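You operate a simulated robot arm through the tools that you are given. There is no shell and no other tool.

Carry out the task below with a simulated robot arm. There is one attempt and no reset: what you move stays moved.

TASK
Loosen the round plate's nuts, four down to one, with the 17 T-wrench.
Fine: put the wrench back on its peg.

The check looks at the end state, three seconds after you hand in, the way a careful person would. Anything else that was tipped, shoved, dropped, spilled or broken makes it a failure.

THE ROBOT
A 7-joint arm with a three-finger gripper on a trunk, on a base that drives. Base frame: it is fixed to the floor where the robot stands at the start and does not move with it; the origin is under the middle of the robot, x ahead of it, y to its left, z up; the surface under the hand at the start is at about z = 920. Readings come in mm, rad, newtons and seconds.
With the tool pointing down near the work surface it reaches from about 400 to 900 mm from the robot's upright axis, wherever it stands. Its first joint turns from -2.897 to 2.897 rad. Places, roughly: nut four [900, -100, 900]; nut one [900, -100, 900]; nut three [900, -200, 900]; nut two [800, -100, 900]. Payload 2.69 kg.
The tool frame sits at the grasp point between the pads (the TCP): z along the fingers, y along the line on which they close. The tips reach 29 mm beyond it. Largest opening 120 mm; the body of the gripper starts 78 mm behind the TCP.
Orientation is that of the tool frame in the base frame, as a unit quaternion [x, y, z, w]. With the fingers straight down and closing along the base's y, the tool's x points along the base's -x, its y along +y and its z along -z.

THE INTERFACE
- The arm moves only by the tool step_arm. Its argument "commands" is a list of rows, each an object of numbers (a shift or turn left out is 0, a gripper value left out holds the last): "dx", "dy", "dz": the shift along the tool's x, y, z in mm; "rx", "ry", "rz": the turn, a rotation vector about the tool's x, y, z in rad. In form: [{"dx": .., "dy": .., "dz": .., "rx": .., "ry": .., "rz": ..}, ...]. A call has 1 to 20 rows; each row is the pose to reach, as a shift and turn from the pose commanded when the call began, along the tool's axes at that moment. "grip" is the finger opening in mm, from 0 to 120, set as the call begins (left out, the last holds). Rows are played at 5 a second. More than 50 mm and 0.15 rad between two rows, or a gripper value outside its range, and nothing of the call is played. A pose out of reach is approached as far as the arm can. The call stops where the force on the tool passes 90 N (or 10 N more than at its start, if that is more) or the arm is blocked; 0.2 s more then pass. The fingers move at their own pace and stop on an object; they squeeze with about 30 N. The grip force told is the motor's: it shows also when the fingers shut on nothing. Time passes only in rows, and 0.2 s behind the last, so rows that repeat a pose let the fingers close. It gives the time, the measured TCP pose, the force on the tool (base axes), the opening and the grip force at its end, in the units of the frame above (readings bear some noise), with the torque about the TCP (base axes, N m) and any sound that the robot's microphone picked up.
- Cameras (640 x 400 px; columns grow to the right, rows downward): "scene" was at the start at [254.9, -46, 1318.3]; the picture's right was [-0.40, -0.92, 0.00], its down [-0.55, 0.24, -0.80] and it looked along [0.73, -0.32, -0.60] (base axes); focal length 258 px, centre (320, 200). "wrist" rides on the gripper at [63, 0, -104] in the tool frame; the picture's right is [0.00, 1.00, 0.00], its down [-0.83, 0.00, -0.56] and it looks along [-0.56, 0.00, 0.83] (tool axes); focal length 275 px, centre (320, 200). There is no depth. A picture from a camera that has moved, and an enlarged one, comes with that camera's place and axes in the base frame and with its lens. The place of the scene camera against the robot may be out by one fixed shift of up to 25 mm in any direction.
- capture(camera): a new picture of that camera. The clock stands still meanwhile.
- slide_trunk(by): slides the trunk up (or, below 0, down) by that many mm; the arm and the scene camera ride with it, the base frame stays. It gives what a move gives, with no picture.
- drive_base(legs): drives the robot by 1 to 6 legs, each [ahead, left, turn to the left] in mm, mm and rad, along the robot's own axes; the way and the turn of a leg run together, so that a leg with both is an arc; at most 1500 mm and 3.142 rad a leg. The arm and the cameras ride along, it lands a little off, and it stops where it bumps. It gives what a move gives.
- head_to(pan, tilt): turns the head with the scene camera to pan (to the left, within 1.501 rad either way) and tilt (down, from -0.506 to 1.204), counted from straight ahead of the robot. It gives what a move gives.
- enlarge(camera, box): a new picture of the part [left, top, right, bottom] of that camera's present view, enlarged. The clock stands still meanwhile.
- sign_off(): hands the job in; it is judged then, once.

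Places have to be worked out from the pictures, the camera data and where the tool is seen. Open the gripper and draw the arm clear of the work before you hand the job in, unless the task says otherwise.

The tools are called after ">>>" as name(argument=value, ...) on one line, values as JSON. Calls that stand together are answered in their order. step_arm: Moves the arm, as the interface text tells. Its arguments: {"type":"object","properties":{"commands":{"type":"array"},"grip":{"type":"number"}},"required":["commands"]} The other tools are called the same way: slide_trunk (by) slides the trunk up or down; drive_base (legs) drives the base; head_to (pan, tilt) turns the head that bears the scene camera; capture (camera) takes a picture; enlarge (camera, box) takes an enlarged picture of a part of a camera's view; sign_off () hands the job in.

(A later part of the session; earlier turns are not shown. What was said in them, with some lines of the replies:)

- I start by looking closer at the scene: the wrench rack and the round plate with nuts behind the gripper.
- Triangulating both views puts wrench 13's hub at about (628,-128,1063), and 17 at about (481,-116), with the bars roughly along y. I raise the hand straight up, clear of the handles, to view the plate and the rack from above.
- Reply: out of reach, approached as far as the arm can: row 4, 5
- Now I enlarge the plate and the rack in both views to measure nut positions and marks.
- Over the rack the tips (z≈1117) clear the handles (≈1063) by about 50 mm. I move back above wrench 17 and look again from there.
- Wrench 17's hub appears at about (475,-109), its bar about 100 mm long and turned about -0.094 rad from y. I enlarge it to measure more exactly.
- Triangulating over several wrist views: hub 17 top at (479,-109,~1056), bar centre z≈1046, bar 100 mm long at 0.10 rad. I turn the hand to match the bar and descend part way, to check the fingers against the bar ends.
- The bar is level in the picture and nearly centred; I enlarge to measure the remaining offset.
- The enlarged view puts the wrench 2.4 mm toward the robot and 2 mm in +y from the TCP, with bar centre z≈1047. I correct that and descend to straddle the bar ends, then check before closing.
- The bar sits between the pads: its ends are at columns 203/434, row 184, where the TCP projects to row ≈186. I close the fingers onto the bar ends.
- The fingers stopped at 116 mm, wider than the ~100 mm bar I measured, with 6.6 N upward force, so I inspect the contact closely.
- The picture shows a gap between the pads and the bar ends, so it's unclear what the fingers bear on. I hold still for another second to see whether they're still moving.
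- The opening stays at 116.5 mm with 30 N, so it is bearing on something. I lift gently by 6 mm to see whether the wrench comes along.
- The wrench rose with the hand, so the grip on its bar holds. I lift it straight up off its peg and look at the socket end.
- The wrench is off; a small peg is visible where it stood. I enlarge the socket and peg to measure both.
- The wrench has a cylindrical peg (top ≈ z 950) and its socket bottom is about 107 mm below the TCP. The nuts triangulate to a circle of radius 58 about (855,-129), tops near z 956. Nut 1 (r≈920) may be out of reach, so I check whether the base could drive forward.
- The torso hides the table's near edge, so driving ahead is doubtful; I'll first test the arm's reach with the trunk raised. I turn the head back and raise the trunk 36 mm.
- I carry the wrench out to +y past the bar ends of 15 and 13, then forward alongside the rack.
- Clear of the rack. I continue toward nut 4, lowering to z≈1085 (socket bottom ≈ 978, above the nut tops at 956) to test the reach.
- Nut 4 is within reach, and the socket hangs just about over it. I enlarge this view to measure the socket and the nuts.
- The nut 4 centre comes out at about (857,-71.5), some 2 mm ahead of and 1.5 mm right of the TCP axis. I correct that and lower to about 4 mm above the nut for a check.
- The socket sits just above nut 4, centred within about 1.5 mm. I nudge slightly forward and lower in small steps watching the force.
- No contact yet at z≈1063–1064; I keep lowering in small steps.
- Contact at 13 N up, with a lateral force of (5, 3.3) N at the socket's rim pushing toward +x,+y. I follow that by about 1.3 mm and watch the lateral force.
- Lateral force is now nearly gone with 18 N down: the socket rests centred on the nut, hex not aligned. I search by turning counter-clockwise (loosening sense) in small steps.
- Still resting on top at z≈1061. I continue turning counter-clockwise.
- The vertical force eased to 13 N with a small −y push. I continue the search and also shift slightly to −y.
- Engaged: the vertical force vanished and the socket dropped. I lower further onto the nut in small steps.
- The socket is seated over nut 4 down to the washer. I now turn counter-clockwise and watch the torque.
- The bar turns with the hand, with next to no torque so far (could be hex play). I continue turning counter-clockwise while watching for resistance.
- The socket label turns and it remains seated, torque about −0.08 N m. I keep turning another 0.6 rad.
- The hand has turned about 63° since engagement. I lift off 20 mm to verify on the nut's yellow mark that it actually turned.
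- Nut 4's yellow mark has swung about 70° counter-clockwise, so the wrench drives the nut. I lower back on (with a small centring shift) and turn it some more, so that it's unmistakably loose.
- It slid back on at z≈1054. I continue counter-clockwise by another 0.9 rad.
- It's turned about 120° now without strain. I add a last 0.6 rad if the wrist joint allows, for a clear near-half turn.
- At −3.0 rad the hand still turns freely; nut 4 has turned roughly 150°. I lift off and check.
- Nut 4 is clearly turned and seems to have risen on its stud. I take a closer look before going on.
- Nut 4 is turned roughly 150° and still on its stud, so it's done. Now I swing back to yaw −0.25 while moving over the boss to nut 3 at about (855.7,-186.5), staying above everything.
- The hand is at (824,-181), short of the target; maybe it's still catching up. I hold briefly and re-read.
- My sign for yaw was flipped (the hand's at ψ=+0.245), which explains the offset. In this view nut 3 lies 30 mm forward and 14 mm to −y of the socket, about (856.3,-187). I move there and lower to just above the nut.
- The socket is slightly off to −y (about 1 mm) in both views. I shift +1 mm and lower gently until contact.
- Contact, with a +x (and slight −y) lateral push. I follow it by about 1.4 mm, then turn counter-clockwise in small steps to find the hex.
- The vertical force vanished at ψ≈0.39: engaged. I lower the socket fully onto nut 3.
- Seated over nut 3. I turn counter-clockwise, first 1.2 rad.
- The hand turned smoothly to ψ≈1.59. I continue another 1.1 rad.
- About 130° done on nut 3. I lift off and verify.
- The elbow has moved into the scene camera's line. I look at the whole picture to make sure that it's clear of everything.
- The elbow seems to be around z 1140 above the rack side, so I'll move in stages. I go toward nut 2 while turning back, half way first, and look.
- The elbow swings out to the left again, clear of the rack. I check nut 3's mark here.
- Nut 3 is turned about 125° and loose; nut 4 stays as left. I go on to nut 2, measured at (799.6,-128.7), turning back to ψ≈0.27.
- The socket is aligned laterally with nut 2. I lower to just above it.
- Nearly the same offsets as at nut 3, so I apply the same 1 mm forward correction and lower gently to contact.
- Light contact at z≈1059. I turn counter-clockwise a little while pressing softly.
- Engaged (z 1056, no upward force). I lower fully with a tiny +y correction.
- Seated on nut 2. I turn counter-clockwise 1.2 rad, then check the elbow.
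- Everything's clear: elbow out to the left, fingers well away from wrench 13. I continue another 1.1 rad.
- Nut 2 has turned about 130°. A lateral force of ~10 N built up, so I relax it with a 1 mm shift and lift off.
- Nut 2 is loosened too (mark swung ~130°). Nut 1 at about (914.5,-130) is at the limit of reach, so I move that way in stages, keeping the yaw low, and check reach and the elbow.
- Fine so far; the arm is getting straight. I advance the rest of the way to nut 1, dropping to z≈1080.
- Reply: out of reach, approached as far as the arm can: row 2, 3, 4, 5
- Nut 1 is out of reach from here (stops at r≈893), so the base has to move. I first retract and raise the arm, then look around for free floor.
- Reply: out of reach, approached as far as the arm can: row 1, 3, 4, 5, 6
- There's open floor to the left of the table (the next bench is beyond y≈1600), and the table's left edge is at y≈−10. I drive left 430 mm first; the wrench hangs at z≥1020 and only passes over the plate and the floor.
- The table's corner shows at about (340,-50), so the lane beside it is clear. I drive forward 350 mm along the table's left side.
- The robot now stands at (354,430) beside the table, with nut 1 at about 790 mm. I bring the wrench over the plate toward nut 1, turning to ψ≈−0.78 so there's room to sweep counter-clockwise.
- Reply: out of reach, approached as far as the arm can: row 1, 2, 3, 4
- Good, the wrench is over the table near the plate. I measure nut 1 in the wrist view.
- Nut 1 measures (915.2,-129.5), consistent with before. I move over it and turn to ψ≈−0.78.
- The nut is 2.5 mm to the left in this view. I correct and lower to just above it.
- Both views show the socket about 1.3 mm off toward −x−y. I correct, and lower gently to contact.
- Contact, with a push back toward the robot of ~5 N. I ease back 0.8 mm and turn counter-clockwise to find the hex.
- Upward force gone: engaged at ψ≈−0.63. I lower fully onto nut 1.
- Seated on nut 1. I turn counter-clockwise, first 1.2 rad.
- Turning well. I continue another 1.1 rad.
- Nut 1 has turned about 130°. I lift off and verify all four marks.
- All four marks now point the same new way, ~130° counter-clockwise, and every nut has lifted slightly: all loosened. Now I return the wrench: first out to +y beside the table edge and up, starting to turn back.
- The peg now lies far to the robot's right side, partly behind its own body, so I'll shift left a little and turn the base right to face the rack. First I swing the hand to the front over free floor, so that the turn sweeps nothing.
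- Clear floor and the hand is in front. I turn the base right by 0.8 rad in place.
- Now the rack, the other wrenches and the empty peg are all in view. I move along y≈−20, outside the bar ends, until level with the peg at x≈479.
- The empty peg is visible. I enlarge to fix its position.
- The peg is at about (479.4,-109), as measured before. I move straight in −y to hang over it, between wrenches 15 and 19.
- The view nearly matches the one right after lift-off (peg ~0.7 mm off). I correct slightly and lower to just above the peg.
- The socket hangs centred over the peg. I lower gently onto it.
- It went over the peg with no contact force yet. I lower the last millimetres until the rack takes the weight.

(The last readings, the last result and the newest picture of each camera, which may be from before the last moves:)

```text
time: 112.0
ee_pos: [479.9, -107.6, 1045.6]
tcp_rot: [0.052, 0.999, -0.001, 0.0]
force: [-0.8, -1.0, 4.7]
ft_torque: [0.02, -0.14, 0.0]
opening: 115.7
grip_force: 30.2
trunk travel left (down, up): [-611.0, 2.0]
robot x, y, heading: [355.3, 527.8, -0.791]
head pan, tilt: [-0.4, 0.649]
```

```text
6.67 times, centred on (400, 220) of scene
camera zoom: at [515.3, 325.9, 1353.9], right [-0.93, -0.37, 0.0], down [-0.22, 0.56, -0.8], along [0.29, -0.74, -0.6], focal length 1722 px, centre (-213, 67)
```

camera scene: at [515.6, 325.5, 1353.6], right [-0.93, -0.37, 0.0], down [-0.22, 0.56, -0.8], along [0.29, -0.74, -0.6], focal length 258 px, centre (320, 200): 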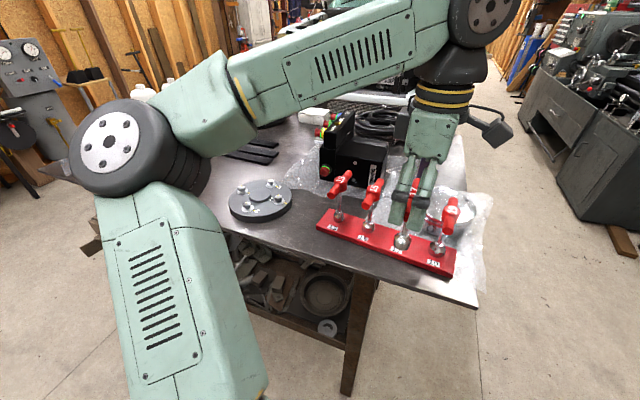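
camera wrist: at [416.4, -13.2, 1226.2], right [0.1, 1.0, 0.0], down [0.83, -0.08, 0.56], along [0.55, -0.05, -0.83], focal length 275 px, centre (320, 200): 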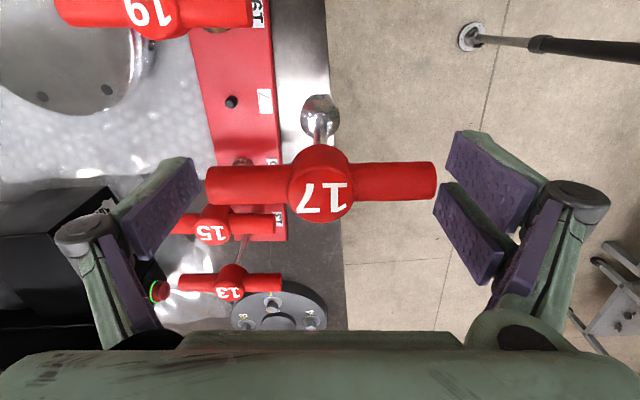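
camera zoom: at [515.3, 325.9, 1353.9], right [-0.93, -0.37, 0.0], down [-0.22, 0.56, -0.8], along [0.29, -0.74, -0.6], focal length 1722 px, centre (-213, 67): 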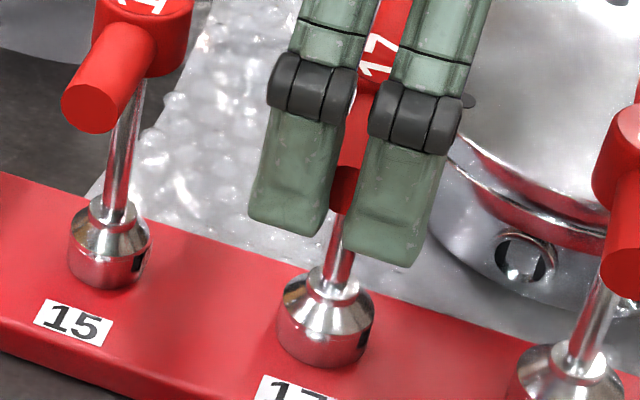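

The wrench rests on the rack (about 7 N). I open the fingers.

>>> step_arm(commands=[{"dz": 0}, {"dz": 0}, {"dz": 0}, {"dz": 0}], grip=120)

>>> capture(camera="wrist")

>>> enlarge(camera="scene", box=[360, 160, 440, 250])

```text
time: 113.0
ee_pos: [479.8, -107.9, 1045.3]
tcp_rot: [0.051, 0.999, 0.001, 0.0]
force: [-0.3, 0.1, 1.1]
ft_torque: [0.0, 0.0, 0.01]
opening: 120.0
grip_force: 0.1
trunk travel left (down, up): [-611.0, 2.0]
robot x, y, heading: [353.3, 529.2, -0.789]
head pan, tilt: [-0.4, 0.649]
```

```text
taken
camera wrist: at [416.8, -101.9, 1150.4], right [0.1, 1.0, 0.0], down [0.83, -0.08, 0.56], along [0.55, -0.05, -0.83], focal length 275 px, centre (320, 200)
```

wrist: 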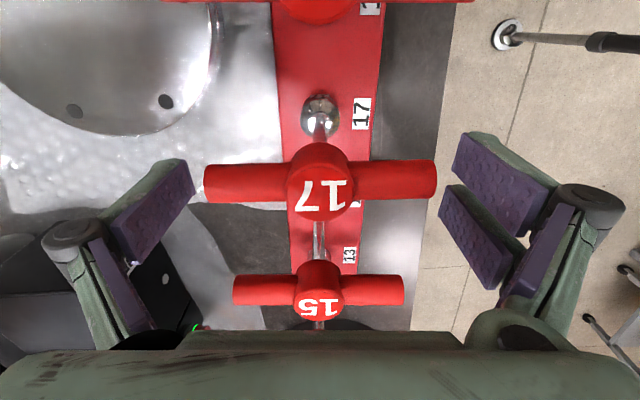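

```text
4.44 times, centred on (400, 205) of scene
camera zoom: at [515.4, 325.6, 1353.7], right [-0.93, -0.37, 0.0], down [-0.22, 0.56, -0.8], along [0.29, -0.74, -0.6], focal length 1148 px, centre (-36, 178)
```

zoom: 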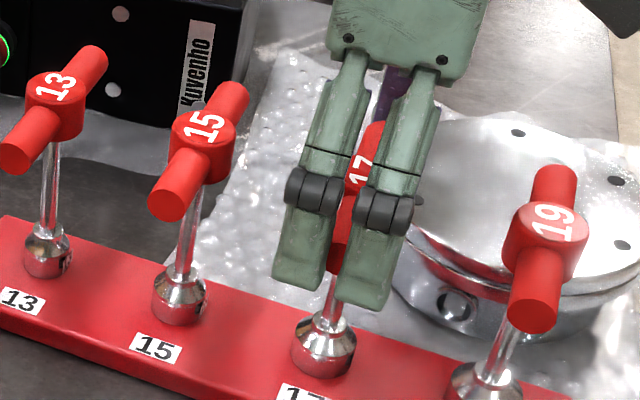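

Released with no residual force and the bar centred between the pads. I raise straight up slowly.

>>> step_arm(commands=[{"dz": -6}, {"dz": -12}, {"dz": -20}, {"dz": -30}, {"dz": -45}, {"dz": -60}, {"dz": -75}, {"dz": -75}], grip=120)

>>> enlarge(camera="scene", box=[310, 150, 470, 280])

>>> capture(camera="wrist")

```text
time: 114.8
ee_pos: [480.5, -108.0, 1120.8]
tcp_rot: [0.053, 0.999, 0.0, 0.0]
force: [1.1, -0.4, 0.2]
ft_torque: [0.03, -0.02, -0.02]
opening: 120.1
grip_force: 0.0
trunk travel left (down, up): [-611.0, 2.0]
robot x, y, heading: [354.7, 532.3, -0.791]
head pan, tilt: [-0.4, 0.649]
```

```text
3.08 times, centred on (390, 215) of scene
camera zoom: at [515.4, 325.5, 1353.7], right [-0.93, -0.37, 0.0], down [-0.22, 0.56, -0.8], along [0.29, -0.74, -0.6], focal length 794 px, centre (105, 154)
```

zoom: 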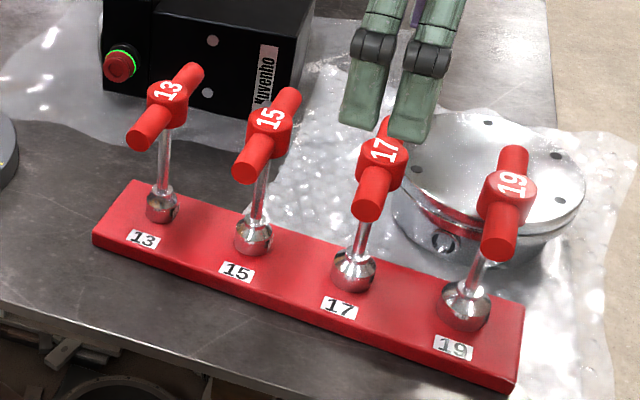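

```text
taken
camera wrist: at [417.1, -101.5, 1224.3], right [0.1, 1.0, 0.0], down [0.83, -0.08, 0.56], along [0.55, -0.05, -0.83], focal length 275 px, centre (320, 200)
```

wrist: 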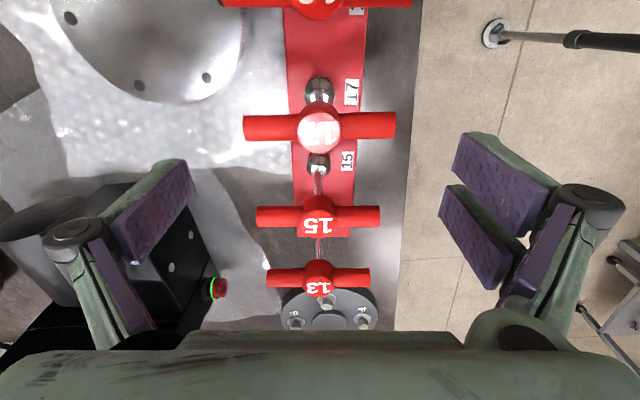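

Wrench 17 stands upright on its peg, with the others untouched. I draw the hand away to +y, off the table, and take a final look at plate and rack.

>>> step_arm(commands=[{"dx": 3.5, "dy": 35}, {"dx": 7, "dy": 70}, {"dx": 10.5, "dy": 105}, {"dx": 13, "dy": 130}, {"dx": 13, "dy": 130}], grip=120)

>>> head_to(pan=-0.1, tilt=0.65)

>>> capture(camera="scene")

```text
time: 116.0
ee_pos: [479.6, 26.6, 1120.2]
tcp_rot: [0.051, 0.999, 0.0, 0.001]
force: [-0.9, 0.7, 0.0]
ft_torque: [-0.02, 0.02, -0.02]
opening: 119.9
grip_force: 0.0
trunk travel left (down, up): [-611.0, 2.0]
robot x, y, heading: [353.7, 531.8, -0.793]
head pan, tilt: [-0.4, 0.649]
```

```text
time: 116.8
ee_pos: [479.6, 24.1, 1119.8]
tcp_rot: [0.051, 0.999, 0.0, 0.0]
force: [-0.2, -0.2, -0.6]
ft_torque: [0.01, 0.01, 0.0]
opening: 120.0
grip_force: 0.1
trunk travel left (down, up): [-611.0, 2.0]
robot x, y, heading: [355.0, 530.5, -0.794]
head pan, tilt: [-0.099, 0.649]
```

```text
taken
camera scene: at [537.7, 338.7, 1353.7], right [-0.78, -0.63, 0.0], down [-0.38, 0.47, -0.8], along [0.5, -0.62, -0.6], focal length 258 px, centre (320, 200)
```

scene: 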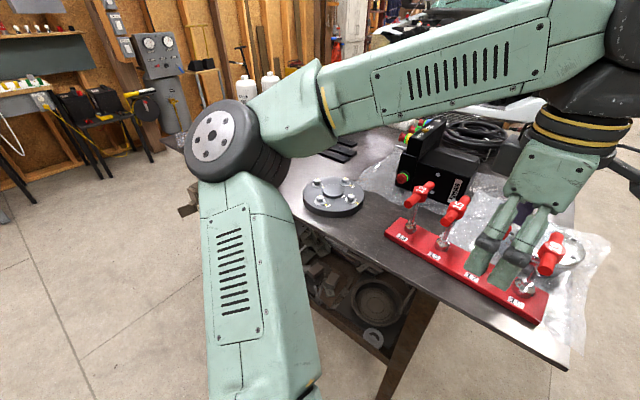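

The arm is clear and the gripper open. One last close look at the nuts before handing in.

>>> enlarge(camera="scene", box=[295, 165, 375, 225])

>>> enlarge(camera="wrist", box=[100, 50, 340, 330])

```text
6.67 times, centred on (335, 195) of scene
camera zoom: at [537.7, 338.7, 1353.7], right [-0.78, -0.63, 0.0], down [-0.38, 0.47, -0.8], along [0.5, -0.62, -0.6], focal length 1722 px, centre (220, 233)
```

zoom: 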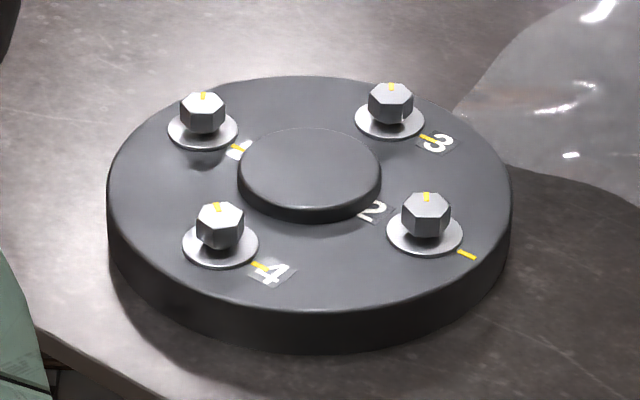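

```text
1.43 times, centred on (220, 190) of wrist
camera zoom: at [416.7, 31.1, 1224.4], right [0.1, 1.0, 0.0], down [0.83, -0.08, 0.56], along [0.55, -0.05, -0.83], focal length 393 px, centre (463, 214)
```

zoom: 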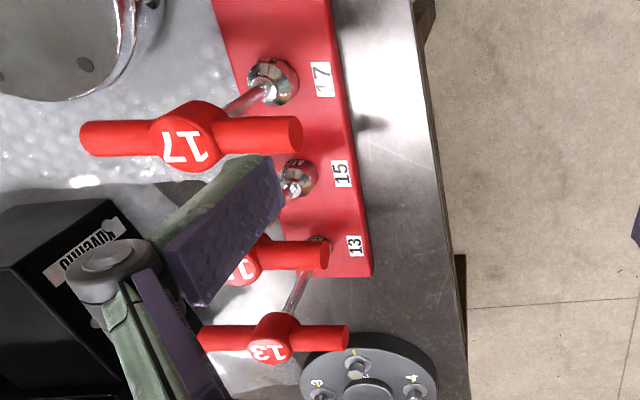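

All four nuts are turned about 130–150° counter-clockwise. Wrench 17 is on its peg, nothing else moved, the gripper is open and the arm is clear. I hand in.

>>> sign_off()

```text
The job is handed in.
```

I loosened all four nuts on the round plate with the 17 T-wrench, in the order four, three, two, one. The wrench is back on its peg.

- **Nuts:** each one was turned about 130–150° counter-clockwise. Their yellow marks point well away from the marks on the plate, and all four are still on their studs. I felt almost no resistance while turning, so I judged looseness from the marks.
- **Wrench:** it stands upright on the 17 peg, and wrenches 13, 15 and 19 look untouched in the last pictures.
- **Robot:** nut one was out of reach from the starting spot, so I drove the robot round to the left side of the table. It is still there, with the gripper open and the arm drawn clear of the table.

I saw nothing else tipped, shoved or dropped. The job is handed in, but I haven't seen the result of the check.
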